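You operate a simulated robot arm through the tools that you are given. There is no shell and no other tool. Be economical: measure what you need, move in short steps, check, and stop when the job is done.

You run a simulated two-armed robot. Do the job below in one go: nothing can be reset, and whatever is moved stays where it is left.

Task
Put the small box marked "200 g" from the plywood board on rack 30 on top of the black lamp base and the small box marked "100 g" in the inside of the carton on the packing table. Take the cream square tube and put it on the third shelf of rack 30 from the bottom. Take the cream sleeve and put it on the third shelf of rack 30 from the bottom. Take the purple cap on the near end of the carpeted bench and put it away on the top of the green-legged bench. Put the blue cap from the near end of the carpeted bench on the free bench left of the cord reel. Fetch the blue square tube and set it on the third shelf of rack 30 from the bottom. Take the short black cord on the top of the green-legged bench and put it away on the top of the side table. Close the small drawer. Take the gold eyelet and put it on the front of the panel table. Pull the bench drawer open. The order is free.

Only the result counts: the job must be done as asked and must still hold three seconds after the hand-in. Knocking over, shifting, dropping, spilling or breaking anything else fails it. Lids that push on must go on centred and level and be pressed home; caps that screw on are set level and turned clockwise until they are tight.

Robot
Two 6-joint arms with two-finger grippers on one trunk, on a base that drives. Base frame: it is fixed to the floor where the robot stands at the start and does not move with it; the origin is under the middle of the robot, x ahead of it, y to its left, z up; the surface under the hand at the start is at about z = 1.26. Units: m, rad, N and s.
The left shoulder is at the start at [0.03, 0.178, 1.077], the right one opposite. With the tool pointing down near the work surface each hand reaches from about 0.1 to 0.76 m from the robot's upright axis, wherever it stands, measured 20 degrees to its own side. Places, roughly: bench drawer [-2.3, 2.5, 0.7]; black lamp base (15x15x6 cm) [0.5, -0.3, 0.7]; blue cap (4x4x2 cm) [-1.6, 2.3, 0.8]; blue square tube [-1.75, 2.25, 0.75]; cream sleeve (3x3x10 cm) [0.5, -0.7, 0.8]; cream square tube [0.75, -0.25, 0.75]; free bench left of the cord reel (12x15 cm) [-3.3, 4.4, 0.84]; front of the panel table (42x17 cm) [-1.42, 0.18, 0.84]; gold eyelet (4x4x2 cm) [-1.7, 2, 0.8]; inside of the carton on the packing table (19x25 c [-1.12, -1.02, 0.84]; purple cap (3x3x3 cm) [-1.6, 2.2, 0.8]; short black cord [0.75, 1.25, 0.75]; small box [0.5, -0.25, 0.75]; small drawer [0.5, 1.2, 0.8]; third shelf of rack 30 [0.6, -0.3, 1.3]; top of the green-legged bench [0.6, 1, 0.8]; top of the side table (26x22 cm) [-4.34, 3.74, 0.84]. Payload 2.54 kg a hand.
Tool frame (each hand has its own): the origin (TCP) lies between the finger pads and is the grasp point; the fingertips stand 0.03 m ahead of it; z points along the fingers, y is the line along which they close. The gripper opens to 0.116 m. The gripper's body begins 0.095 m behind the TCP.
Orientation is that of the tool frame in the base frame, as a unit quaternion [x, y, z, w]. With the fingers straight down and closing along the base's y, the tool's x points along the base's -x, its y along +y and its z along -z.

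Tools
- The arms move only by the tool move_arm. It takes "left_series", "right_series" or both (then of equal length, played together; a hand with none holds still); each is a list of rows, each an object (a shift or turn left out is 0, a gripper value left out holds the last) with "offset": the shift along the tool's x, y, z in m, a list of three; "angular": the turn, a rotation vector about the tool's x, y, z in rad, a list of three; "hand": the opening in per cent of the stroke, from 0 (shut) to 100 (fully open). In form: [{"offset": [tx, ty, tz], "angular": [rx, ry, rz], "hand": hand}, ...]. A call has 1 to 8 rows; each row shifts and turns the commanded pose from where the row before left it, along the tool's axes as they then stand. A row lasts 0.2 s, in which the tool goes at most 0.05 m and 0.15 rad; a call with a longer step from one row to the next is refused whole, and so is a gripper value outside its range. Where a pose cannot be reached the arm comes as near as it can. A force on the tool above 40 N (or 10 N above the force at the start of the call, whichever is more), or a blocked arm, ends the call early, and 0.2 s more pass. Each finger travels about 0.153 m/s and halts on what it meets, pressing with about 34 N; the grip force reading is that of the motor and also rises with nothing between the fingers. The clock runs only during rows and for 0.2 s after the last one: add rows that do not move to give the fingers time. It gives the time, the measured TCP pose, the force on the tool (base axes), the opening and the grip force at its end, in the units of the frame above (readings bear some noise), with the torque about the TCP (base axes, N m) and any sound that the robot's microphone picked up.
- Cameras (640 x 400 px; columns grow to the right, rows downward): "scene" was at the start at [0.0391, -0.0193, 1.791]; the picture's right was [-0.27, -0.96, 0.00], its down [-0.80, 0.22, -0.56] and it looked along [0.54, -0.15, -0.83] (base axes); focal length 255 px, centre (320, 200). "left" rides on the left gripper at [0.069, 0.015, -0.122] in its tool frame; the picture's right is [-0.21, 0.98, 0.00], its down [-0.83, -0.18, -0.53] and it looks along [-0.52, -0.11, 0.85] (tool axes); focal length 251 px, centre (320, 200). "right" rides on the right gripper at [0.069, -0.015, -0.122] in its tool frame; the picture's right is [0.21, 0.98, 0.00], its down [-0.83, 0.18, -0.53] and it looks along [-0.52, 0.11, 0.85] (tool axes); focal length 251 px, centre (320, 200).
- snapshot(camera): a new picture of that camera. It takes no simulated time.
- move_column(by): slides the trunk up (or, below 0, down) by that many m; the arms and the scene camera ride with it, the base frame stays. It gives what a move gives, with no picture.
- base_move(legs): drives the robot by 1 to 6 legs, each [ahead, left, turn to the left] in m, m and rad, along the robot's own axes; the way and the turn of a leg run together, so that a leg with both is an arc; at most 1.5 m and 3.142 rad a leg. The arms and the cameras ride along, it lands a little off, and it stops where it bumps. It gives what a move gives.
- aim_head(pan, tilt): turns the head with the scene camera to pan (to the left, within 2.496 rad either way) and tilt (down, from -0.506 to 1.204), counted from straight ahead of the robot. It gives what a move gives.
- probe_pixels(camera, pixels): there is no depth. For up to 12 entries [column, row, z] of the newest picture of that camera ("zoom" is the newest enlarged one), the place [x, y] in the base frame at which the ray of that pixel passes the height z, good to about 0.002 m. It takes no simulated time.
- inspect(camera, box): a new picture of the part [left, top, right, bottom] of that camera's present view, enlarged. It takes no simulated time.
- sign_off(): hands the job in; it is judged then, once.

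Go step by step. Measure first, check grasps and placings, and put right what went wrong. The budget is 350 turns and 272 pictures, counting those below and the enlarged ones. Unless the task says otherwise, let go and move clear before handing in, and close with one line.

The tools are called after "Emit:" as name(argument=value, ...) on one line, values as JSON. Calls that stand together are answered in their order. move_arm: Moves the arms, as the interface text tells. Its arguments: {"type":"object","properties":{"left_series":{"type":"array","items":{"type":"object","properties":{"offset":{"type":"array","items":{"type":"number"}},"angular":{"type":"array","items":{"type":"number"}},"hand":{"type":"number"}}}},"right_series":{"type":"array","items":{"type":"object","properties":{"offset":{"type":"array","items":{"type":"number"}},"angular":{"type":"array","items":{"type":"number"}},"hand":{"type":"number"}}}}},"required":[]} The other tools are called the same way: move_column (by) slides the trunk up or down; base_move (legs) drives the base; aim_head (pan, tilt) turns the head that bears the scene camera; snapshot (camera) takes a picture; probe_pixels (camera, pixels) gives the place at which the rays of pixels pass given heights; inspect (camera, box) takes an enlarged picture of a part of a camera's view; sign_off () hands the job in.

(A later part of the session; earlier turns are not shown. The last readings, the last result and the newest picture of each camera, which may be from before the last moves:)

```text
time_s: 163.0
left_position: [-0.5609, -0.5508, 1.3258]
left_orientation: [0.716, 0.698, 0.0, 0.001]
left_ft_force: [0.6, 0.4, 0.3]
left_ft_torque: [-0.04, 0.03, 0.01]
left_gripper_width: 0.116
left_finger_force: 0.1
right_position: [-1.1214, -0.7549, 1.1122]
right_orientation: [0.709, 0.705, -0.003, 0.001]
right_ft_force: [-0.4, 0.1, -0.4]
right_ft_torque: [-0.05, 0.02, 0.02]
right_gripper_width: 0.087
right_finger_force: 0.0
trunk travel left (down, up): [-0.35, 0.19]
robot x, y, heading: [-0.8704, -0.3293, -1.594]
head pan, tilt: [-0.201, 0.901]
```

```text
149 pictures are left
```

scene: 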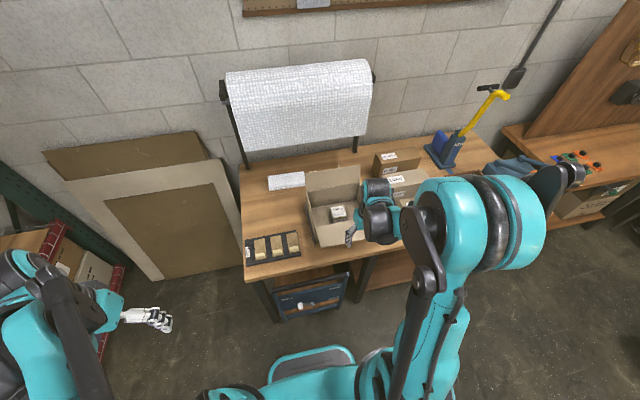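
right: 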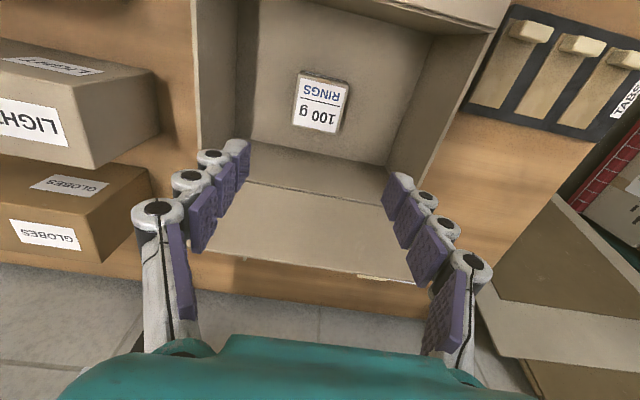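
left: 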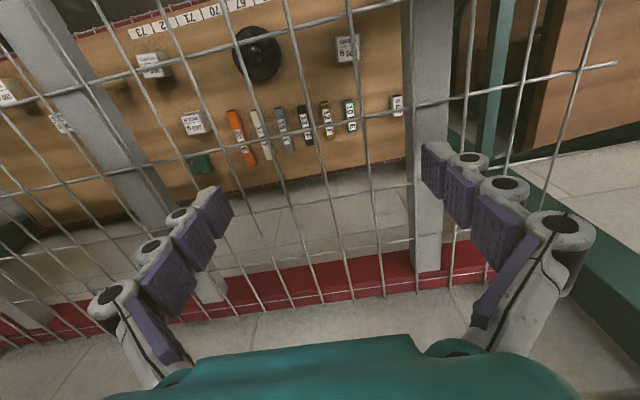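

The 100 g box sits in the carton. Next is the green-legged bench: turn back to heading 0 and drive left.

Emit:
base_move(legs=[[0, 0, 1.594], [0.55, 0, 0], [0, 1.35, 0]])

Emit:
aim_head(pan=0.1, tilt=0.7)

Emit:
snapshot(camera="scene")

```text
time_s: 176.2
left_position: [-0.1133, 1.2916, 1.3247]
left_orientation: [0.001, 1.0, 0.001, 0.0]
left_ft_force: [-0.2, 0.3, 0.8]
left_ft_torque: [-0.02, 0.02, 0.01]
left_gripper_width: 0.116
left_finger_force: 0.1
right_position: [0.1044, 0.7366, 1.1115]
right_orientation: [-0.008, 1.0, -0.002, 0.002]
right_ft_force: [-0.3, -0.2, -0.5]
right_ft_torque: [-0.02, 0.0, -0.01]
right_gripper_width: 0.0872
right_finger_force: 0.1
trunk travel left (down, up): [-0.35, 0.19]
robot x, y, heading: [-0.324, 0.9785, -0.004]
head pan, tilt: [-0.201, 0.901]
```

```text
time_s: 176.9
left_position: [-0.1131, 1.2915, 1.3262]
left_orientation: [0.002, 1.0, 0.0, 0.001]
left_ft_force: [0.2, -0.7, 0.1]
left_ft_torque: [0.03, -0.01, -0.03]
left_gripper_width: 0.1162
left_finger_force: 0.0
right_position: [0.106, 0.7368, 1.1119]
right_orientation: [-0.008, 1.0, -0.002, 0.002]
right_ft_force: [-0.4, -0.2, -0.8]
right_ft_torque: [-0.03, -0.02, -0.04]
right_gripper_width: 0.087
right_finger_force: 0.1
trunk travel left (down, up): [-0.35, 0.19]
robot x, y, heading: [-0.3282, 0.9795, 0.0]
head pan, tilt: [0.099, 0.7]
```

```text
148 pictures are left
```

scene: 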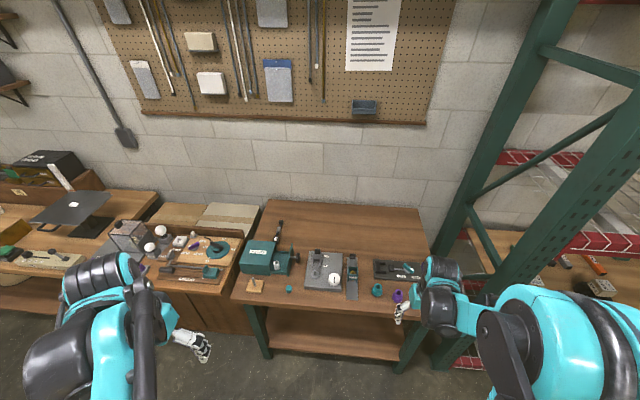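

Emit:
inspect(camera="scene", box=[225, 200, 425, 325])

Emit:
inspect(camera="scene", box=[225, 230, 365, 310])

Emit:
inspect(camera="scene", box=[80, 190, 270, 310])

```text
3.20 times, centred on (325, 262) of scene
```

zoom: 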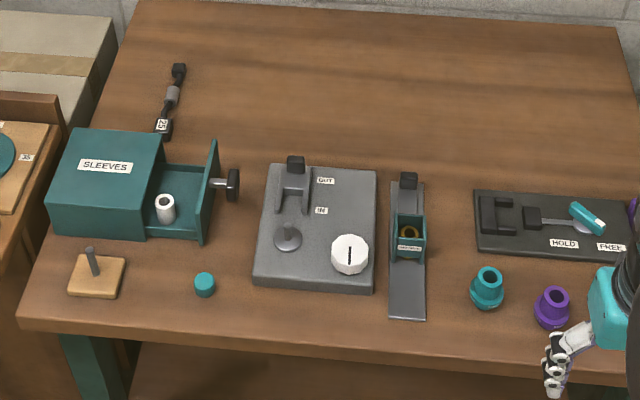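

```text
4.57 times, centred on (295, 270) of scene
```

zoom: 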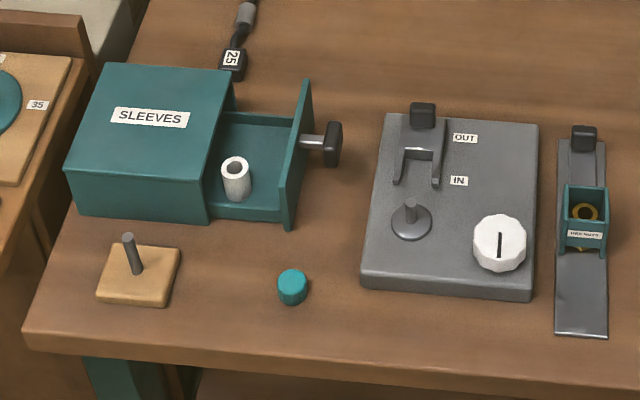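

```text
3.33 times, centred on (175, 250) of scene
```

zoom: 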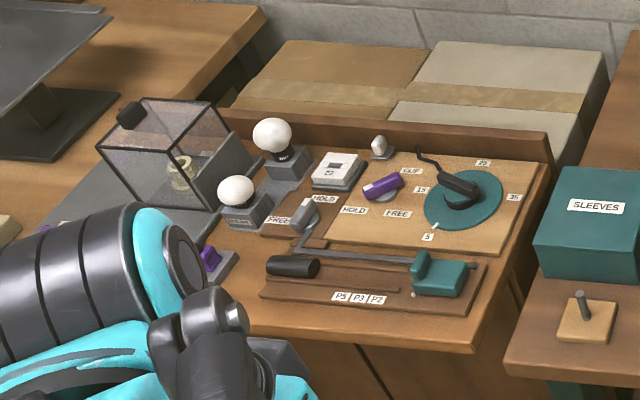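

The "SLEEVES" cabinet's drawer is open toward -y, so it closes by pushing +y. The short black cord tagged "25" lies behind it. I need the bench height, so I'll use the right-hand camera too.

Emit:
snapshot(camera="right")

Emit:
probe_pixels(camera="scene", pixels=[[376, 296, 0.75], [376, 296, 0.84], [398, 301, 0.75], [398, 301, 0.84]])

```text
144 pictures are left
```

right: 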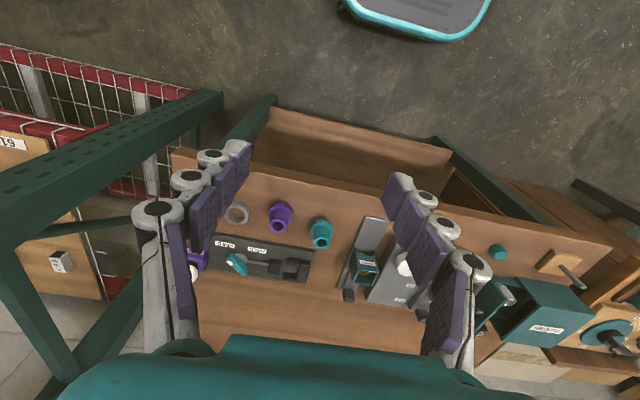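

```text
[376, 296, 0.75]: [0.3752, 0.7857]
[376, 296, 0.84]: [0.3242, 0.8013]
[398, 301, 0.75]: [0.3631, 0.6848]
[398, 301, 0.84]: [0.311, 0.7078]
```

Emit:
probe_pixels(camera="right", pixels=[[320, 226, 0.75], [320, 226, 0.84], [280, 208, 0.75], [280, 208, 0.84], [498, 251, 0.75], [498, 251, 0.84]])

Emit:
probe_pixels(camera="scene", pixels=[[289, 289, 0.75], [289, 289, 0.84]])

```text
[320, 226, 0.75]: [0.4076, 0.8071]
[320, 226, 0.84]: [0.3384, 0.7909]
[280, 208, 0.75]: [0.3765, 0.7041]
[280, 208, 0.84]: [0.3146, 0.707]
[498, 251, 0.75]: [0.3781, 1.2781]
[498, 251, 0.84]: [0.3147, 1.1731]
```

```text
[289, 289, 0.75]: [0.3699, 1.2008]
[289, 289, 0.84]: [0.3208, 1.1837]
```

The bench top comes out near z ≈ 0.82. I'll probe the drawer's knob and face, and the cord.

Emit:
probe_pixels(camera="scene", pixels=[[298, 257, 0.87], [289, 275, 0.83], [292, 244, 0.9], [276, 242, 0.9], [272, 277, 0.83], [278, 226, 0.83], [279, 240, 0.83], [281, 221, 0.83], [275, 245, 0.83], [240, 268, 0.83]])

Emit:
inspect(camera="scene", box=[250, 210, 320, 270])

```text
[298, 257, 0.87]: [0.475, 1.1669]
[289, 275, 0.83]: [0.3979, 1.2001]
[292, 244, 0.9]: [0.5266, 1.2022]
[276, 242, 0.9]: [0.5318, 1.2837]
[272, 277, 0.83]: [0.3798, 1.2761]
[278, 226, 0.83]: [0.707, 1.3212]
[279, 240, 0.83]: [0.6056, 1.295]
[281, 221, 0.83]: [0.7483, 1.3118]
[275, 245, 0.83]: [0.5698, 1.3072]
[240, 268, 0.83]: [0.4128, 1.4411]
```

```text
6.67 times, centred on (285, 240) of scene
```

zoom: 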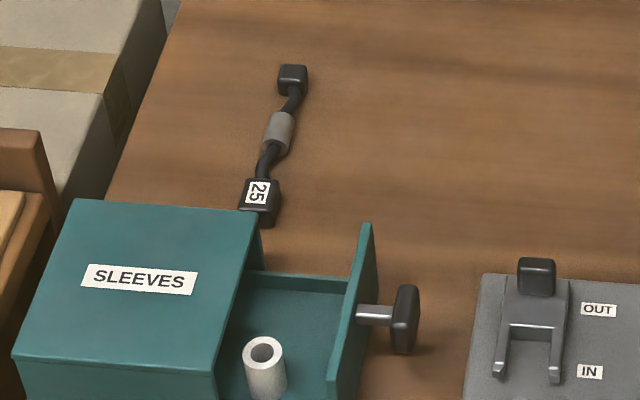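

The cord's grey middle is at about (0.68, 1.315) and the drawer face is at y ≈ 1.20. I'll tuck the right hand, lower the trunk a little, drive closer, and use the left hand.

Emit:
move_arm(right_series=[{"offset": [0.04, 0, -0.025]}, {"offset": [0.04, 0, -0.025]}, {"offset": [0.04, 0, -0.025]}, {"offset": [0.04, 0, -0.025]}], left_series=[{"hand": 0}, {}, {}, {}])

Emit:
move_column(by=-0.18)

Emit:
base_move(legs=[[0, 0.12, 0], [0.2, 0, 0]])

Emit:
aim_head(pan=0.1, tilt=0.85)

Emit:
snapshot(camera="scene")

Emit:
snapshot(camera="left")

```text
time_s: 177.9
left_position: [-0.116, 1.2916, 1.3248]
left_orientation: [0.0, 1.0, 0.0, 0.0]
left_ft_force: [-0.6, 0.0, 0.4]
left_ft_torque: [-0.01, -0.06, 0.0]
left_gripper_width: 0.0
left_finger_force: 28.8
right_position: [-0.0575, 0.7338, 1.2137]
right_orientation: [-0.008, 1.0, -0.003, 0.004]
right_ft_force: [-0.1, 0.1, 0.4]
right_ft_torque: [-0.01, -0.07, 0.0]
right_gripper_width: 0.087
right_finger_force: 0.0
trunk travel left (down, up): [-0.35, 0.19]
robot x, y, heading: [-0.3332, 0.98, 0.001]
head pan, tilt: [0.099, 0.7]
```

```text
time_s: 179.9
left_position: [-0.113, 1.2915, 1.1456]
left_orientation: [0.0, 1.0, 0.001, 0.0]
left_ft_force: [-0.2, 0.4, 0.2]
left_ft_torque: [0.0, 0.03, -0.03]
left_gripper_width: 0.0001
left_finger_force: 28.2
right_position: [-0.0541, 0.733, 1.0324]
right_orientation: [-0.009, 1.0, -0.001, 0.002]
right_ft_force: [-0.6, 0.2, -0.2]
right_ft_torque: [-0.03, 0.01, -0.04]
right_gripper_width: 0.0869
right_finger_force: 0.0
trunk travel left (down, up): [-0.17, 0.37]
robot x, y, heading: [-0.3274, 0.9771, 0.001]
head pan, tilt: [0.099, 0.7]
```

```text
time_s: 182.4
left_position: [0.0885, 1.4139, 1.1458]
left_orientation: [0.0, 1.0, 0.0, -0.001]
left_ft_force: [1.0, 0.4, 0.9]
left_ft_torque: [0.0, 0.04, 0.01]
left_gripper_width: 0.0
left_finger_force: 29.1
right_position: [0.1488, 0.8549, 1.0319]
right_orientation: [-0.01, 1.0, -0.002, 0.002]
right_ft_force: [0.6, -0.1, 0.4]
right_ft_torque: [-0.03, 0.03, 0.02]
right_gripper_width: 0.087
right_finger_force: 0.1
trunk travel left (down, up): [-0.17, 0.37]
robot x, y, heading: [-0.1287, 1.0989, -0.005]
head pan, tilt: [0.099, 0.7]
```

```text
time_s: 183.1
left_position: [0.0869, 1.4139, 1.146]
left_orientation: [0.001, 1.0, 0.002, 0.0]
left_ft_force: [-0.5, -0.3, 0.0]
left_ft_torque: [0.01, 0.0, 0.02]
left_gripper_width: 0.0
left_finger_force: 28.5
right_position: [0.1468, 0.8564, 1.0333]
right_orientation: [-0.01, 1.0, -0.002, 0.003]
right_ft_force: [0.1, 0.5, -0.1]
right_ft_torque: [0.01, 0.01, -0.01]
right_gripper_width: 0.087
right_finger_force: 0.0
trunk travel left (down, up): [-0.17, 0.37]
robot x, y, heading: [-0.1288, 1.1002, 0.002]
head pan, tilt: [0.099, 0.85]
```

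```text
142 pictures are left
```

scene: 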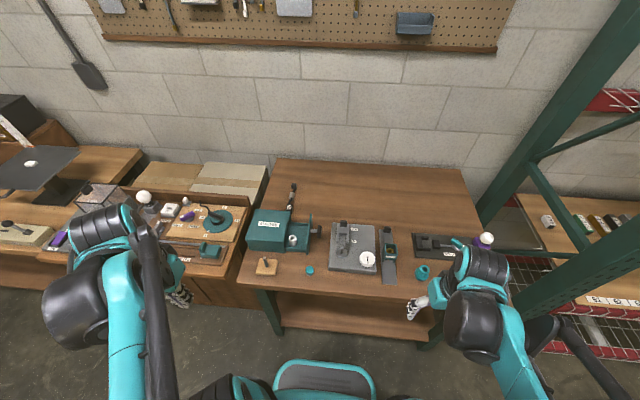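

```text
141 pictures are left
```

left: 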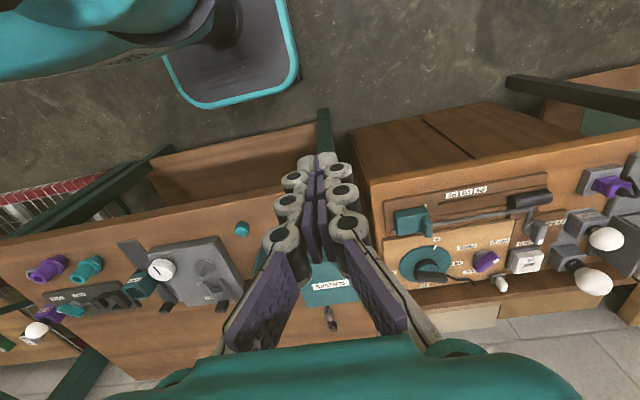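

Emit:
inspect(camera="scene", box=[235, 175, 395, 295])

Emit:
probe_pixels(camera="zoom", pixels=[[320, 200, 0.85]])

```text
3.33 times, centred on (315, 235) of scene
```

zoom: 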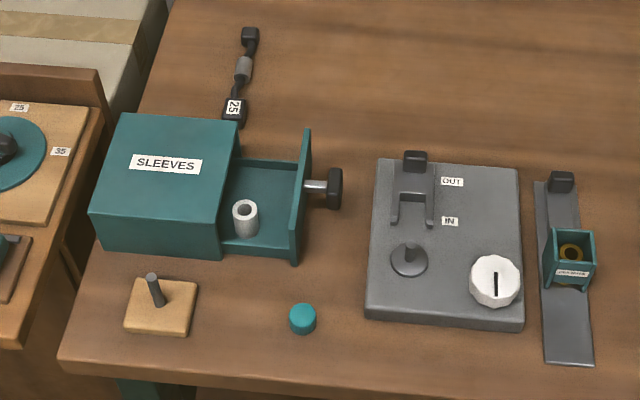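

```text
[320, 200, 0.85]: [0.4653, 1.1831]
```

Emit:
probe_pixels(camera="zoom", pixels=[[299, 264, 0.825], [309, 130, 0.9], [343, 188, 0.87], [222, 260, 0.825], [293, 235, 0.88], [368, 300, 0.83], [409, 245, 0.87], [244, 70, 0.83], [234, 108, 0.83], [250, 35, 0.83], [392, 215, 0.85]])

```text
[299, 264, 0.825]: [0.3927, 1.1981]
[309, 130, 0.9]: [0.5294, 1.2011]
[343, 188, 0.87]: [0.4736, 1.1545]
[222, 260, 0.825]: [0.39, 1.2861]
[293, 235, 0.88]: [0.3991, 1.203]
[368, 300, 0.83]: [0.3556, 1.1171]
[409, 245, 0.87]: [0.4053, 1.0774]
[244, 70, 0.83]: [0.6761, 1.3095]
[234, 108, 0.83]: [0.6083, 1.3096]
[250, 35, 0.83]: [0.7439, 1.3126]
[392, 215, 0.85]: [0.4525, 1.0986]
```

Drawer face at y = 1.20, from x = 0.393 to 0.53. I'll bring the closed left hand to (0.42, 1.15), beside the face and clear of the knob.

Emit:
move_arm(left_series=[{"offset": [-0.036, -0.03, 0.01]}, {"offset": [-0.036, -0.03, 0.01]}, {"offset": [-0.036, -0.03, 0.01]}, {"offset": [-0.036, -0.03, 0.01]}, {"offset": [-0.036, -0.03, 0.01]}, {"offset": [-0.036, -0.03, 0.01]}, {"offset": [-0.036, -0.03, 0.01]}, {"offset": [-0.036, -0.03, 0.01]}])

Emit:
move_arm(left_series=[{"offset": [-0.043, -0.023, 0]}, {"offset": [0, 0, 0.045]}, {"offset": [0, 0, 0.045]}])

Emit:
snapshot(camera="left")

Emit:
inspect(camera="scene", box=[235, 175, 395, 295])

```text
time_s: 184.9
left_position: [0.3766, 1.1732, 1.0641]
left_orientation: [0.0, 1.0, 0.0, 0.0]
left_ft_force: [0.3, 0.6, -0.1]
left_ft_torque: [0.01, 0.03, 0.01]
left_gripper_width: 0.0
left_finger_force: 28.2
right_position: [0.1473, 0.8547, 1.0319]
right_orientation: [-0.009, 1.0, -0.002, 0.002]
right_ft_force: [1.1, -0.8, -0.1]
right_ft_torque: [0.02, 0.03, 0.0]
right_gripper_width: 0.0869
right_finger_force: 0.0
trunk travel left (down, up): [-0.17, 0.37]
robot x, y, heading: [-0.1267, 1.0997, -0.002]
head pan, tilt: [0.099, 0.85]
```

```text
time_s: 185.7
left_position: [0.4199, 1.1516, 0.9736]
left_orientation: [-0.001, 1.0, 0.001, -0.001]
left_ft_force: [1.0, 0.8, -0.9]
left_ft_torque: [0.01, 0.05, -0.01]
left_gripper_width: 0.0
left_finger_force: 28.5
right_position: [0.1492, 0.8545, 1.0322]
right_orientation: [-0.009, 1.0, -0.003, 0.001]
right_ft_force: [-0.2, -0.1, -0.4]
right_ft_torque: [0.02, 0.04, 0.02]
right_gripper_width: 0.087
right_finger_force: 0.0
trunk travel left (down, up): [-0.17, 0.37]
robot x, y, heading: [-0.1289, 1.101, 0.0]
head pan, tilt: [0.099, 0.85]
```

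```text
139 pictures are left
```

left: 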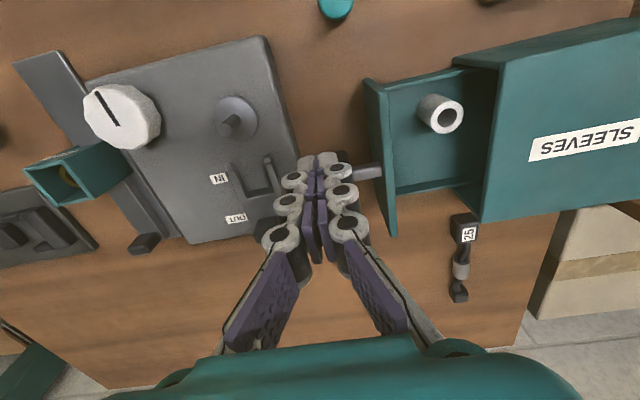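

```text
3.33 times, centred on (315, 235) of scene
```

zoom: 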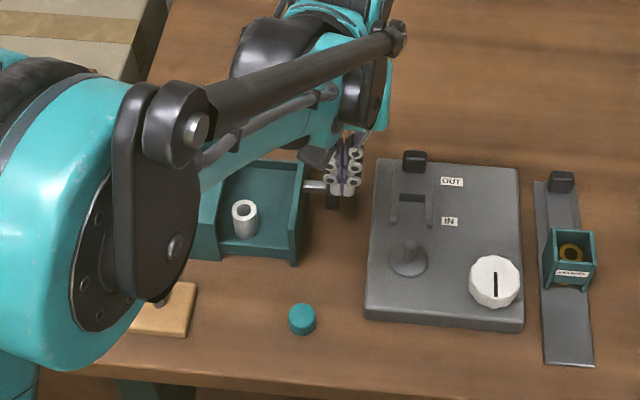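

The spot below the fingers (about left pixel (320,130)) is free wood between the grey plate and the drawer face. Descending to z = 0.88.

Emit:
move_arm(left_series=[{"offset": [0.003, 0, 0.045]}, {"offset": [0, 0, 0.045]}])

Emit:
snapshot(camera="left")

```text
time_s: 186.3
left_position: [0.4167, 1.1496, 0.8836]
left_orientation: [0.0, 1.0, 0.002, -0.001]
left_ft_force: [-0.4, -0.4, -0.8]
left_ft_torque: [0.0, 0.01, -0.02]
left_gripper_width: 0.0
left_finger_force: 28.2
right_position: [0.1475, 0.8562, 1.0327]
right_orientation: [-0.009, 1.0, -0.002, 0.002]
right_ft_force: [0.2, 0.6, 0.9]
right_ft_torque: [0.0, -0.02, 0.0]
right_gripper_width: 0.087
right_finger_force: 0.0
trunk travel left (down, up): [-0.17, 0.37]
robot x, y, heading: [-0.1317, 1.1009, -0.001]
head pan, tilt: [0.099, 0.85]
```

```text
137 pictures are left
```

left: 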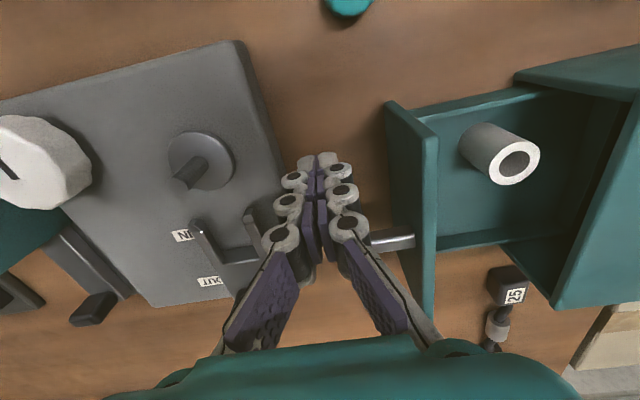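

Now push +y gently in 15 mm rows.

Emit:
move_arm(left_series=[{"offset": [0, 0.012, 0]}, {"offset": [0, 0.012, 0]}, {"offset": [0, 0.012, 0]}, {"offset": [0, 0.012, 0]}, {"offset": [0, 0.012, 0]}, {"offset": [0, 0.012, 0]}, {"offset": [0, 0.012, 0]}])

Emit:
snapshot(camera="left")

```text
time_s: 187.9
left_position: [0.4154, 1.2359, 0.8842]
left_orientation: [0.0, 1.0, 0.0, 0.001]
left_ft_force: [0.4, 0.7, -0.4]
left_ft_torque: [-0.01, -0.03, 0.01]
left_gripper_width: 0.0001
left_finger_force: 28.5
right_position: [0.1458, 0.8559, 1.0321]
right_orientation: [-0.009, 1.0, -0.002, 0.002]
right_ft_force: [-0.3, -0.3, -0.5]
right_ft_torque: [-0.03, 0.02, 0.0]
right_gripper_width: 0.0869
right_finger_force: 0.0
trunk travel left (down, up): [-0.17, 0.37]
robot x, y, heading: [-0.127, 1.1045, -0.0]
head pan, tilt: [0.099, 0.85]
```

```text
136 pictures are left
```

left: 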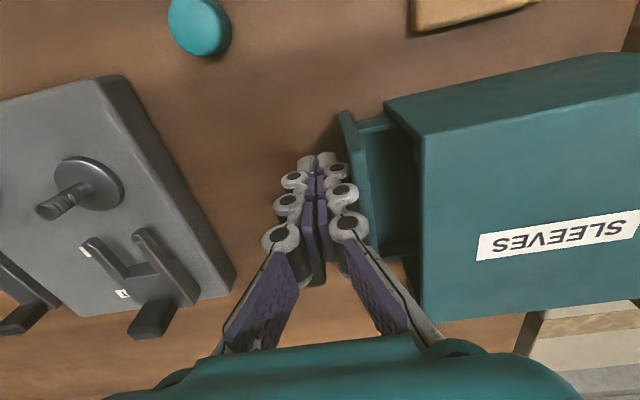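

Drawer is moving smoothly, about 3-4 cm left. Continuing.

Emit:
move_arm(left_series=[{"offset": [0, 0.01, 0]}, {"offset": [0, 0.01, 0]}, {"offset": [0, 0.01, 0]}, {"offset": [0, 0.008, 0]}, {"offset": [0, 0.006, 0]}, {"offset": [0, 0.005, 0]}])

Emit:
snapshot(camera="left")

```text
time_s: 188.9
left_position: [0.4149, 1.2594, 0.8864]
left_orientation: [0.005, 1.0, -0.007, 0.0]
left_ft_force: [2.8, -21.3, -0.2]
left_ft_torque: [0.32, 0.0, -0.06]
left_gripper_width: 0.0002
left_finger_force: 29.0
right_position: [0.1471, 0.8532, 1.0334]
right_orientation: [-0.007, 1.0, -0.002, 0.003]
right_ft_force: [0.5, -0.1, -0.4]
right_ft_torque: [-0.08, -0.01, -0.01]
right_gripper_width: 0.087
right_finger_force: 0.0
trunk travel left (down, up): [-0.17, 0.37]
robot x, y, heading: [-0.1273, 1.0996, -0.001]
head pan, tilt: [0.099, 0.85]
stopped in row 4 (left hand): the force on the tool passed its limit at 46 N (the readings are from after the stop); the commanded pose is now the measured one
```

```text
135 pictures are left
```

left: 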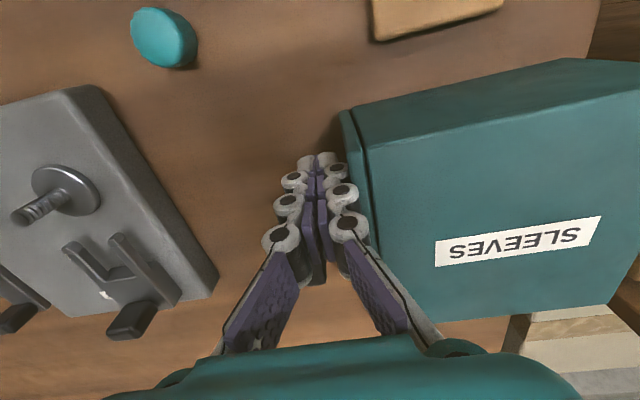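

The drawer is closed (face flush, 46 N stop). I'll back off, raise, and check it, then go for the cord.

Emit:
move_arm(left_series=[{"offset": [0, -0.02, 0]}, {"offset": [0, -0.01, -0.04]}, {"offset": [0, 0, -0.045]}, {"offset": [0, 0, -0.045], "hand": 60}, {"offset": [-0.04, 0.02, 0]}, {"offset": [-0.045, 0.02, 0]}])

Emit:
snapshot(camera="left")

Emit:
inspect(camera="scene", box=[235, 175, 395, 295])

```text
time_s: 190.3
left_position: [0.5017, 1.2741, 1.0166]
left_orientation: [0.004, 1.0, -0.005, -0.001]
left_ft_force: [0.0, -0.1, 0.9]
left_ft_torque: [0.01, -0.01, 0.04]
left_gripper_width: 0.0695
left_finger_force: 0.1
right_position: [0.1465, 0.8543, 1.0329]
right_orientation: [-0.009, 1.0, -0.002, 0.002]
right_ft_force: [0.0, 0.8, 0.2]
right_ft_torque: [0.0, 0.01, -0.02]
right_gripper_width: 0.0871
right_finger_force: 0.0
trunk travel left (down, up): [-0.17, 0.37]
robot x, y, heading: [-0.128, 1.0987, -0.0]
head pan, tilt: [0.099, 0.85]
```

```text
134 pictures are left
```

left: 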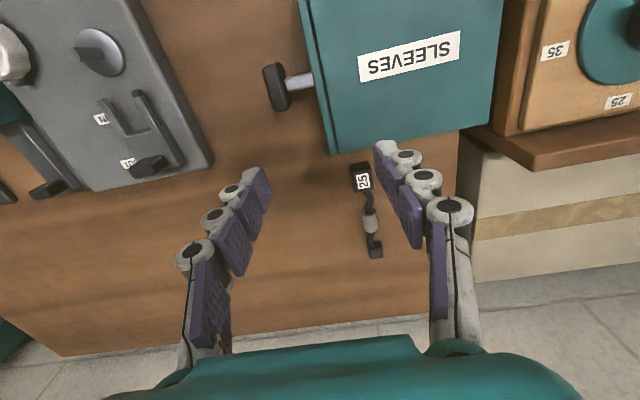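

```text
3.33 times, centred on (315, 235) of scene
```

zoom: 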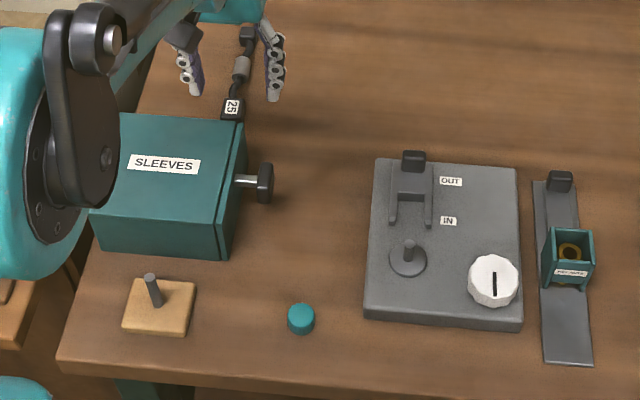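

The drawer is closed. I'll probe the cord's points in the left view.

Emit:
probe_pixels(camera="left", pixels=[[370, 222, 0.83], [361, 178, 0.83], [375, 250, 0.83], [363, 190, 0.84], [370, 222, 0.84]])

Emit:
inspect(camera="left", box=[310, 140, 430, 270])

```text
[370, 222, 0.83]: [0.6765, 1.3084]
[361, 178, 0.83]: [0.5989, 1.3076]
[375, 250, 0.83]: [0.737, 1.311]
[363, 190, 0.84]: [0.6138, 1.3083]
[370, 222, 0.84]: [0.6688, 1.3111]
```

```text
3.08 times, centred on (370, 205) of left
```

zoom: 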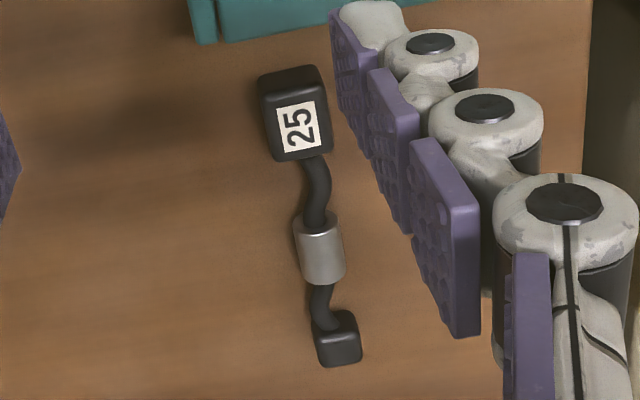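

Both cameras agree: the grey part is at (0.676, 1.309, 0.83). Moving over it and descending.

Emit:
move_arm(left_series=[{"offset": [-0.045, 0.009, 0], "angular": [0.01, 0, -0.008]}, {"offset": [-0.045, 0.009, 0]}, {"offset": [-0.045, 0.009, 0]}, {"offset": [-0.04, 0.008, 0]}, {"offset": [0, 0, 0.045]}, {"offset": [0, 0, 0.045]}, {"offset": [0, 0, 0.04]}])

Emit:
snapshot(camera="left")

```text
time_s: 191.9
left_position: [0.6653, 1.3034, 0.8828]
left_orientation: [0.0, 1.0, -0.009, -0.001]
left_ft_force: [-1.1, -0.2, -0.8]
left_ft_torque: [-0.01, 0.02, 0.0]
left_gripper_width: 0.0695
left_finger_force: 0.0
left hand out of reach, approached as far as the arm can: row 4
right_position: [0.1465, 0.854, 1.0314]
right_orientation: [-0.008, 1.0, -0.002, 0.001]
right_ft_force: [-0.1, 0.5, 0.4]
right_ft_torque: [-0.01, 0.01, -0.05]
right_gripper_width: 0.0872
right_finger_force: 0.0
trunk travel left (down, up): [-0.17, 0.37]
robot x, y, heading: [-0.13, 1.0991, -0.001]
head pan, tilt: [0.099, 0.85]
```

```text
131 pictures are left
```

left: 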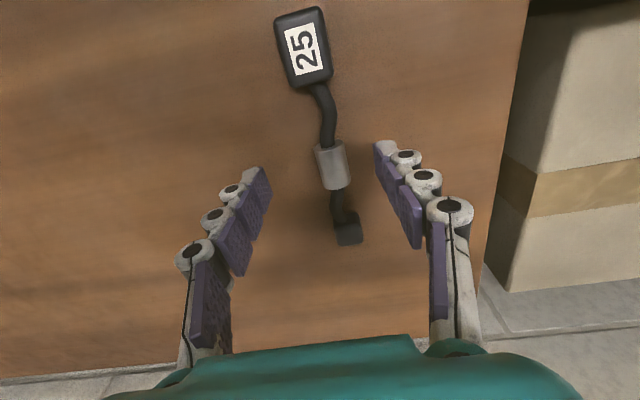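

The grey part sits nearly at the grasp point (pixel (332,165)). I'll shift +8 mm in y, descend, and close.

Emit:
move_arm(left_series=[{"offset": [0, 0.008, 0.015]}, {"offset": [0, 0, 0.01]}, {"offset": [0, 0, 0.006]}])

Emit:
move_arm(left_series=[{"hand": 20}, {"hand": 5}, {"hand": 5}, {}])

Emit:
snapshot(camera="left")

```text
time_s: 192.7
left_position: [0.6648, 1.3121, 0.8517]
left_orientation: [0.0, 1.0, -0.01, -0.001]
left_ft_force: [-0.1, 0.1, -0.1]
left_ft_torque: [0.0, 0.0, 0.0]
left_gripper_width: 0.0697
left_finger_force: 0.1
right_position: [0.1468, 0.8556, 1.033]
right_orientation: [-0.009, 1.0, -0.001, 0.002]
right_ft_force: [-0.1, -0.1, 0.3]
right_ft_torque: [-0.03, 0.02, 0.02]
right_gripper_width: 0.0869
right_finger_force: 0.1
trunk travel left (down, up): [-0.17, 0.37]
robot x, y, heading: [-0.1261, 1.1039, -0.004]
head pan, tilt: [0.099, 0.85]
```

```text
time_s: 193.7
left_position: [0.6651, 1.3115, 0.8508]
left_orientation: [0.0, 1.0, -0.009, 0.0]
left_ft_force: [-0.6, -1.0, 0.4]
left_ft_torque: [0.0, 0.01, 0.04]
left_gripper_width: 0.0199
left_finger_force: 34.1
right_position: [0.1461, 0.8553, 1.0338]
right_orientation: [-0.009, 1.0, -0.001, 0.002]
right_ft_force: [0.4, -0.3, -1.1]
right_ft_torque: [0.03, 0.01, -0.02]
right_gripper_width: 0.0871
right_finger_force: 0.0
trunk travel left (down, up): [-0.17, 0.37]
robot x, y, heading: [-0.1272, 1.0974, 0.001]
head pan, tilt: [0.099, 0.85]
```

```text
130 pictures are left
```

left: 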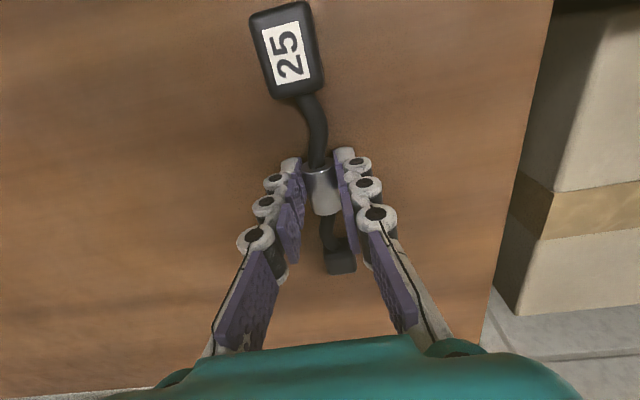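

The cord is gripped (0.020 m). I'll lift, tuck the hand, and back away.

Emit:
move_arm(left_series=[{"offset": [0, 0, -0.03]}, {"offset": [0, 0, -0.045]}, {"offset": [0, 0, -0.045]}, {"offset": [0, 0, -0.045]}, {"offset": [0, 0, -0.04]}])

Emit:
base_move(legs=[[-0.45, 0, 0]])

Emit:
move_arm(left_series=[{"offset": [0.045, 0.01, 0]}, {"offset": [0.045, 0.01, 0]}, {"offset": [0.045, 0.01, 0]}, {"offset": [0.045, 0.01, 0]}, {"offset": [0.045, 0.01, 0]}, {"offset": [0.045, 0.01, 0]}, {"offset": [0.045, 0.01, 0]}])

Emit:
snapshot(camera="left")

Emit:
aim_head(pan=2.2, tilt=0.5)

Emit:
snapshot(camera="scene")

```text
time_s: 194.9
left_position: [0.6554, 1.3153, 1.0559]
left_orientation: [0.001, 1.0, -0.009, 0.001]
left_ft_force: [-1.0, -0.3, -0.8]
left_ft_torque: [0.03, -0.03, -0.01]
left_gripper_width: 0.0195
left_finger_force: 34.1
left hand out of reach, approached as far as the arm can: row 5
right_position: [0.145, 0.8545, 1.0332]
right_orientation: [-0.008, 1.0, -0.002, 0.002]
right_ft_force: [-0.9, 0.6, 0.6]
right_ft_torque: [0.02, -0.08, 0.03]
right_gripper_width: 0.0872
right_finger_force: 0.0
trunk travel left (down, up): [-0.17, 0.37]
robot x, y, heading: [-0.1309, 1.1028, -0.003]
head pan, tilt: [0.099, 0.85]
```

```text
time_s: 197.6
left_position: [0.2062, 1.3122, 1.0556]
left_orientation: [0.002, 1.0, -0.009, 0.0]
left_ft_force: [0.0, 0.7, -0.2]
left_ft_torque: [-0.02, -0.04, 0.0]
left_gripper_width: 0.0197
left_finger_force: 34.0
right_position: [-0.306, 0.8545, 1.033]
right_orientation: [-0.006, 1.0, -0.001, 0.003]
right_ft_force: [0.0, 0.0, 0.2]
right_ft_torque: [-0.02, 0.02, 0.01]
right_gripper_width: 0.0868
right_finger_force: 0.0
trunk travel left (down, up): [-0.17, 0.37]
robot x, y, heading: [-0.5801, 1.1008, -0.005]
head pan, tilt: [0.099, 0.85]
```

```text
time_s: 199.2
left_position: [-0.1095, 1.3859, 1.0526]
left_orientation: [0.002, 1.0, -0.01, 0.0]
left_ft_force: [-1.2, 0.5, -1.1]
left_ft_torque: [0.04, -0.05, -0.02]
left_gripper_width: 0.0197
left_finger_force: 34.1
right_position: [-0.3068, 0.855, 1.0334]
right_orientation: [-0.006, 1.0, -0.001, 0.004]
right_ft_force: [-1.0, 0.4, 1.0]
right_ft_torque: [0.01, -0.03, -0.02]
right_gripper_width: 0.0869
right_finger_force: 0.1
trunk travel left (down, up): [-0.17, 0.37]
robot x, y, heading: [-0.5769, 1.099, -0.005]
head pan, tilt: [0.099, 0.85]
```

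```text
129 pictures are left
```

left: 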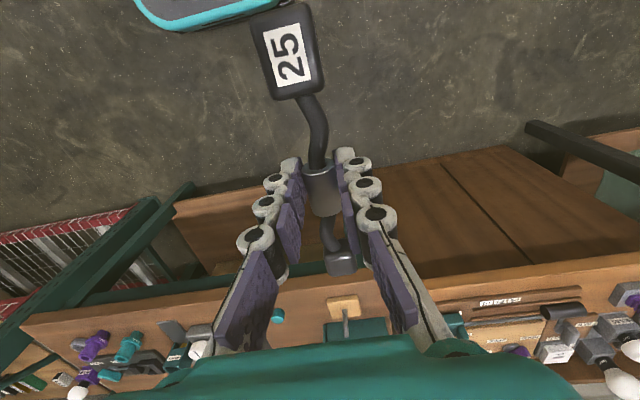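

```text
time_s: 201.2
left_position: [-0.1062, 1.3861, 1.0535]
left_orientation: [0.002, 1.0, -0.009, 0.0]
left_ft_force: [-0.7, -0.7, -1.0]
left_ft_torque: [0.01, 0.02, -0.03]
left_gripper_width: 0.0199
left_finger_force: 34.0
right_position: [-0.3056, 0.8552, 1.0327]
right_orientation: [-0.006, 1.0, -0.001, 0.002]
right_ft_force: [-0.6, -0.7, -0.1]
right_ft_torque: [0.0, 0.01, 0.01]
right_gripper_width: 0.0871
right_finger_force: 0.0
trunk travel left (down, up): [-0.17, 0.37]
robot x, y, heading: [-0.5752, 1.0988, -0.009]
head pan, tilt: [2.201, 0.499]
```

```text
128 pictures are left
```

scene: 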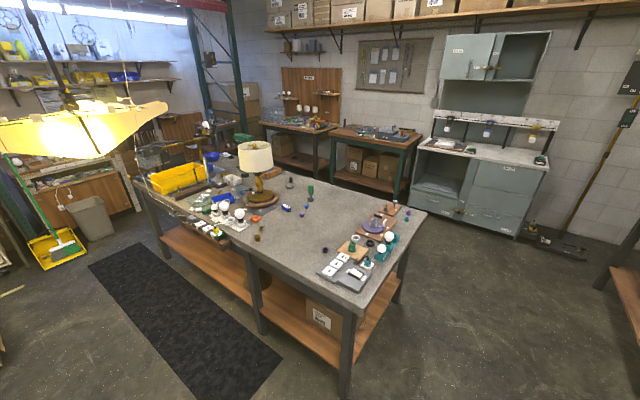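

The gray-topped table ahead is the carpeted bench. I'll enlarge its near end.

Emit:
inspect(camera="scene", box=[260, 170, 440, 300])

Emit:
inspect(camera="scene", box=[130, 130, 310, 260])

Emit:
inspect(camera="scene", box=[240, 90, 560, 220])

```text
3.08 times, centred on (350, 235) of scene
```

zoom: 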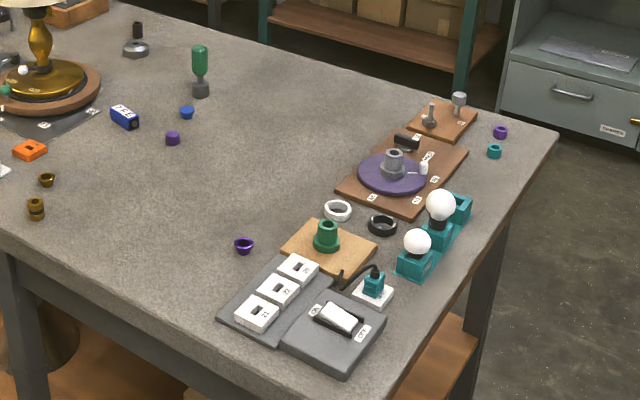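

```text
3.08 times, centred on (220, 195) of scene
```

zoom: 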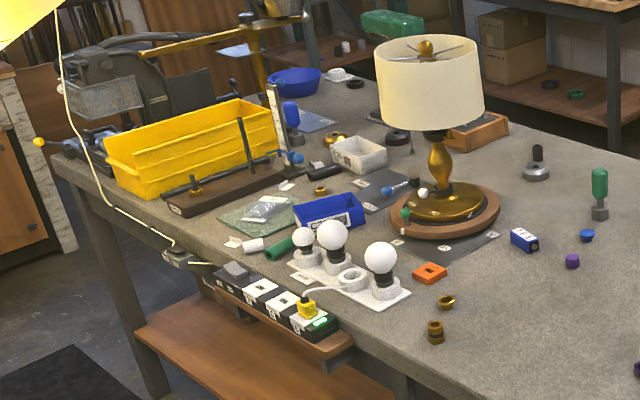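

```text
2.00 times, centred on (400, 155) of scene
```

zoom: 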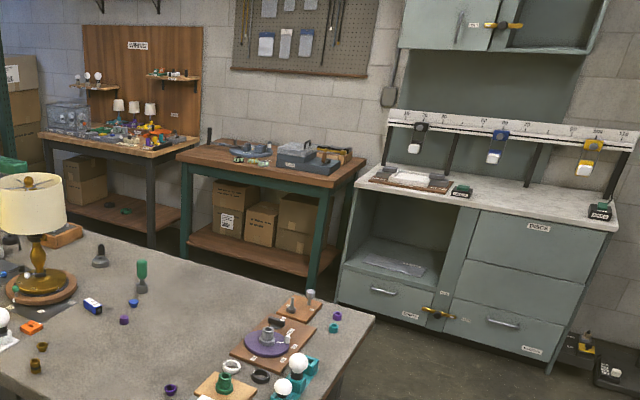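

Emit:
probe_pixels(camera="scene", pixels=[[302, 216, 0.8], [307, 207, 0.8], [287, 208, 0.8], [261, 230, 0.8], [258, 238, 0.8], [325, 251, 0.8], [408, 213, 0.8], [407, 219, 0.8], [425, 213, 0.8], [365, 292, 0.8], [133, 178, 0.8]])

```text
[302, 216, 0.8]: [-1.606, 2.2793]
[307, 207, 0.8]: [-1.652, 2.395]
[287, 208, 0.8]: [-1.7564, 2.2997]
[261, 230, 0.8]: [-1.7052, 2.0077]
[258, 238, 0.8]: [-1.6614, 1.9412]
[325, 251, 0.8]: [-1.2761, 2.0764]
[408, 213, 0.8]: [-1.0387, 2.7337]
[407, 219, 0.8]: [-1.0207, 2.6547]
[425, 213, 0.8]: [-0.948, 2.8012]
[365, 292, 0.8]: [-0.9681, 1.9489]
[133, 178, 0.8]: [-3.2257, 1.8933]
```

The listed coordinates match: purple cap (-1.61, 2.28), blue cap (-1.65, 2.395), blue tube (-1.756, 2.30), gold eyelet (-1.705, 2.01). I'll probe floor features to plan the way to the back aisle.

Emit:
probe_pixels(camera="scene", pixels=[[518, 238, 0.0], [418, 203, 0.0], [400, 198, 0.0], [330, 185, 0.0], [300, 175, 0.0], [345, 395, 0.0], [398, 300, 0.0], [595, 280, 0.0], [540, 245, 0.0]])

```text
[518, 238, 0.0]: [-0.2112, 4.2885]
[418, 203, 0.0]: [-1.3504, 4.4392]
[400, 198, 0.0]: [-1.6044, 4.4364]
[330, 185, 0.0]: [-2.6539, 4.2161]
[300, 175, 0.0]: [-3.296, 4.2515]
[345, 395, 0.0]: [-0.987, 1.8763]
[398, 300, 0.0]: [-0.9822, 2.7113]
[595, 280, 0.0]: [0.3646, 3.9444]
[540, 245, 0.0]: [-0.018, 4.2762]
```

The back aisle (y from 2.75 to 4.3) is wide. I'll raise the trunk a little and drive around the bench's right end into the aisle.

Emit:
move_column(by=0.1)

Emit:
base_move(legs=[[0, 0, 1.58], [0, -0.2, 0], [1.1, 0, 0], [1.0, 0, 0]])

Emit:
aim_head(pan=1.3, tilt=0.6)

Emit:
snapshot(camera="scene")

```text
time_s: 202.5
left_position: [-0.1055, 1.3857, 1.1517]
left_orientation: [0.002, 1.0, -0.01, -0.001]
left_ft_force: [0.9, 0.4, -1.3]
left_ft_torque: [0.01, -0.03, 0.01]
left_gripper_width: 0.0197
left_finger_force: 34.1
right_position: [-0.3044, 0.8549, 1.1328]
right_orientation: [-0.006, 1.0, -0.002, 0.002]
right_ft_force: [-0.2, -0.1, 0.0]
right_ft_torque: [0.0, -0.02, -0.01]
right_gripper_width: 0.0875
right_finger_force: 0.0
trunk travel left (down, up): [-0.27, 0.27]
robot x, y, heading: [-0.5797, 1.1037, -0.004]
head pan, tilt: [2.201, 0.499]
```

```text
time_s: 217.8
left_position: [-0.6888, 3.6408, 1.1528]
left_orientation: [0.712, -0.702, 0.007, -0.006]
left_ft_force: [0.3, -0.1, -0.9]
left_ft_torque: [0.04, -0.03, 0.04]
left_gripper_width: 0.0199
left_finger_force: 34.0
right_position: [-0.1541, 3.4519, 1.1325]
right_orientation: [0.718, -0.696, 0.0, -0.003]
right_ft_force: [0.2, -0.2, 0.0]
right_ft_torque: [0.0, -0.03, -0.01]
right_gripper_width: 0.0869
right_finger_force: 0.0
trunk travel left (down, up): [-0.27, 0.27]
robot x, y, heading: [-0.3942, 3.1727, 1.585]
head pan, tilt: [2.201, 0.499]
```

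```text
time_s: 219.1
left_position: [-0.6902, 3.6415, 1.1531]
left_orientation: [0.712, -0.702, 0.007, -0.007]
left_ft_force: [0.6, -0.4, 0.0]
left_ft_torque: [0.0, 0.01, 0.03]
left_gripper_width: 0.0198
left_finger_force: 33.9
right_position: [-0.1533, 3.4526, 1.1332]
right_orientation: [0.718, -0.697, 0.0, -0.002]
right_ft_force: [0.3, 0.1, 0.2]
right_ft_torque: [0.03, 0.01, 0.0]
right_gripper_width: 0.0869
right_finger_force: 0.1
trunk travel left (down, up): [-0.27, 0.27]
robot x, y, heading: [-0.3952, 3.174, 1.581]
head pan, tilt: [1.3, 0.6]
```

```text
124 pictures are left
```

scene: 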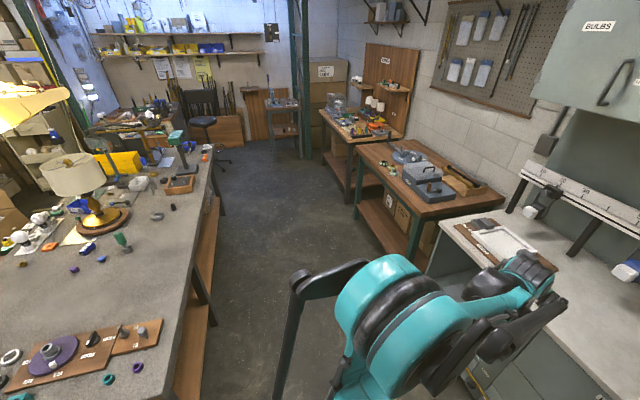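

Emit:
inspect(camera="scene", box=[130, 140, 250, 300])

Emit:
inspect(camera="scene", box=[310, 60, 510, 220])

Emit:
inspect(camera="scene", box=[180, 60, 340, 170])

```text
2.50 times, centred on (190, 220) of scene
```

zoom: 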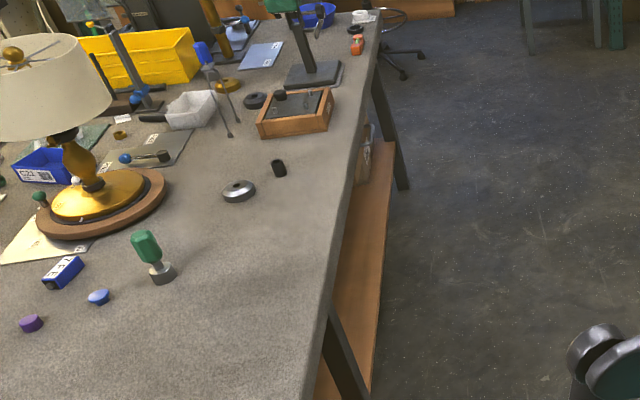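

```text
2.50 times, centred on (410, 140) of scene
```

zoom: 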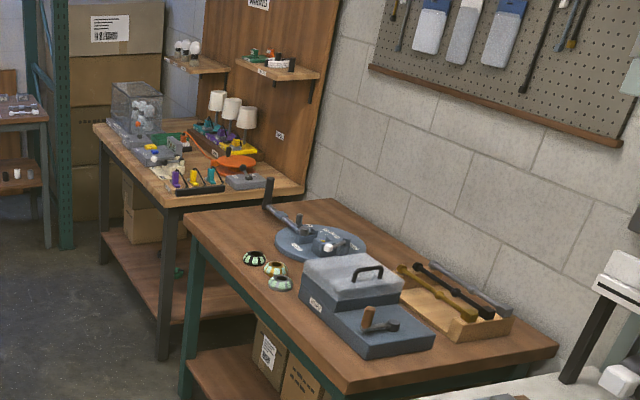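

```text
3.64 times, centred on (260, 115) of scene
```

zoom: 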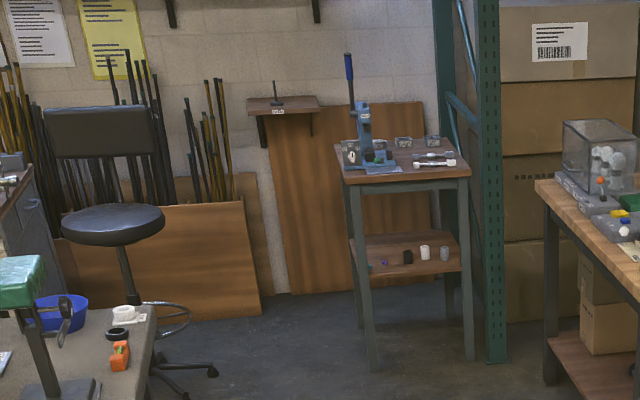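

I'll go down the aisle to opposite the blue cap and turn to face the bench.

Emit:
base_move(legs=[[0, 0, 1.56], [0.95, 0, 0], [0, 0, 1.571]])

Emit:
aim_head(pan=-0.2, tilt=0.7)

Emit:
snapshot(camera="scene")

Emit:
inspect(camera="scene", box=[300, 150, 560, 310])

```text
time_s: 231.7
left_position: [-1.0467, 2.7112, 1.153]
left_orientation: [0.696, 0.718, -0.007, -0.007]
left_ft_force: [-0.3, -0.3, -0.5]
left_ft_torque: [-0.04, 0.02, -0.01]
left_gripper_width: 0.02
left_finger_force: 34.3
right_position: [-1.5845, 2.8908, 1.1329]
right_orientation: [0.689, 0.725, -0.003, -0.001]
right_ft_force: [0.2, -0.1, -1.1]
right_ft_torque: [0.02, -0.04, -0.02]
right_gripper_width: 0.087
right_finger_force: 0.1
trunk travel left (down, up): [-0.27, 0.27]
robot x, y, heading: [-1.3451, 3.1735, -1.544]
head pan, tilt: [1.3, 0.6]
```

```text
time_s: 233.3
left_position: [-1.0471, 2.7125, 1.1526]
left_orientation: [0.695, 0.719, -0.007, -0.007]
left_ft_force: [-0.4, 0.1, -0.6]
left_ft_torque: [0.0, 0.03, 0.04]
left_gripper_width: 0.0198
left_finger_force: 34.2
right_position: [-1.585, 2.8911, 1.1323]
right_orientation: [0.689, 0.725, -0.002, 0.0]
right_ft_force: [0.1, 0.1, -0.4]
right_ft_torque: [0.03, 0.02, -0.02]
right_gripper_width: 0.087
right_finger_force: 0.1
trunk travel left (down, up): [-0.27, 0.27]
robot x, y, heading: [-1.3473, 3.1727, -1.54]
head pan, tilt: [-0.201, 0.7]
```

```text
120 pictures are left
```

scene: 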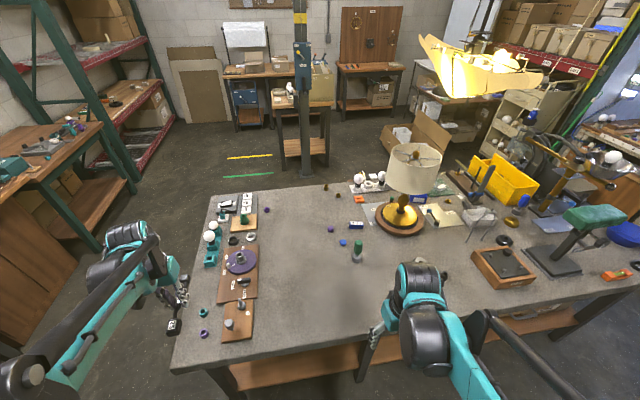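

```text
2.46 times, centred on (430, 230) of scene
```

zoom: 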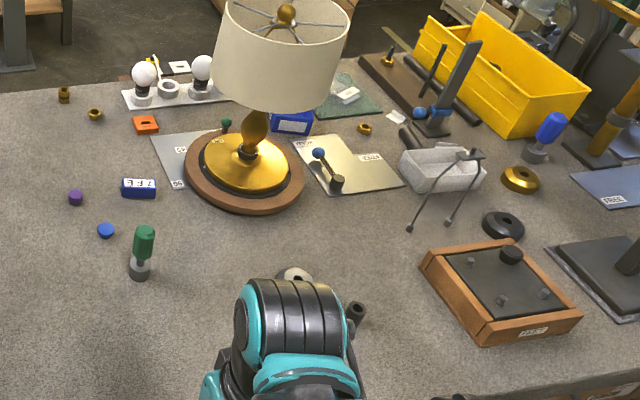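

There's a handle on the bench's back apron at about (540,312). I'll enlarge it and probe the caps.

Emit:
inspect(camera="scene", box=[460, 270, 620, 370])

Emit:
probe_pixels(camera="scene", pixels=[[343, 242, 0.78], [331, 229, 0.78], [356, 225, 0.78], [324, 189, 0.78], [358, 260, 0.78], [420, 330, 0.78], [540, 312, 0.7], [343, 242, 0.8], [331, 229, 0.8]])

Emit:
snapshot(camera="right")

```text
4.00 times, centred on (540, 320) of scene
```

zoom: 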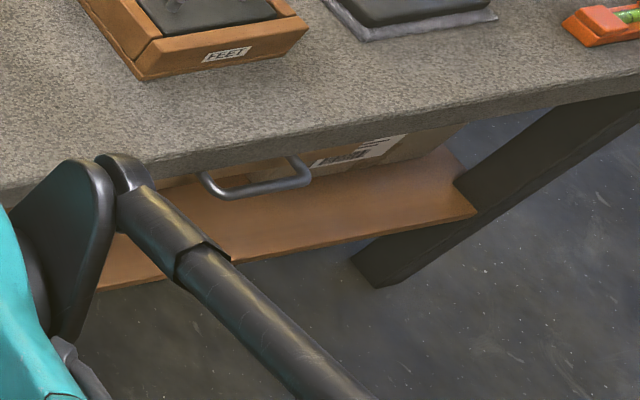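

```text
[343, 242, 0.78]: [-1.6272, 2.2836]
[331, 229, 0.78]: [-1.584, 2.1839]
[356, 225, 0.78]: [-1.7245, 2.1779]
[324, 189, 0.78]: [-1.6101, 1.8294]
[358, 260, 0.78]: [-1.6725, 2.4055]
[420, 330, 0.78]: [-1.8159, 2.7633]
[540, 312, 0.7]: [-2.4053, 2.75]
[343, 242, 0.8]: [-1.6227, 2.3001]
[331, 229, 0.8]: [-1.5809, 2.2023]
```

```text
117 pictures are left
```

right: 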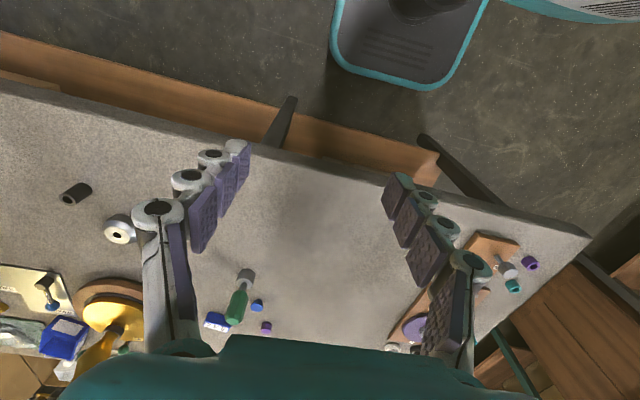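

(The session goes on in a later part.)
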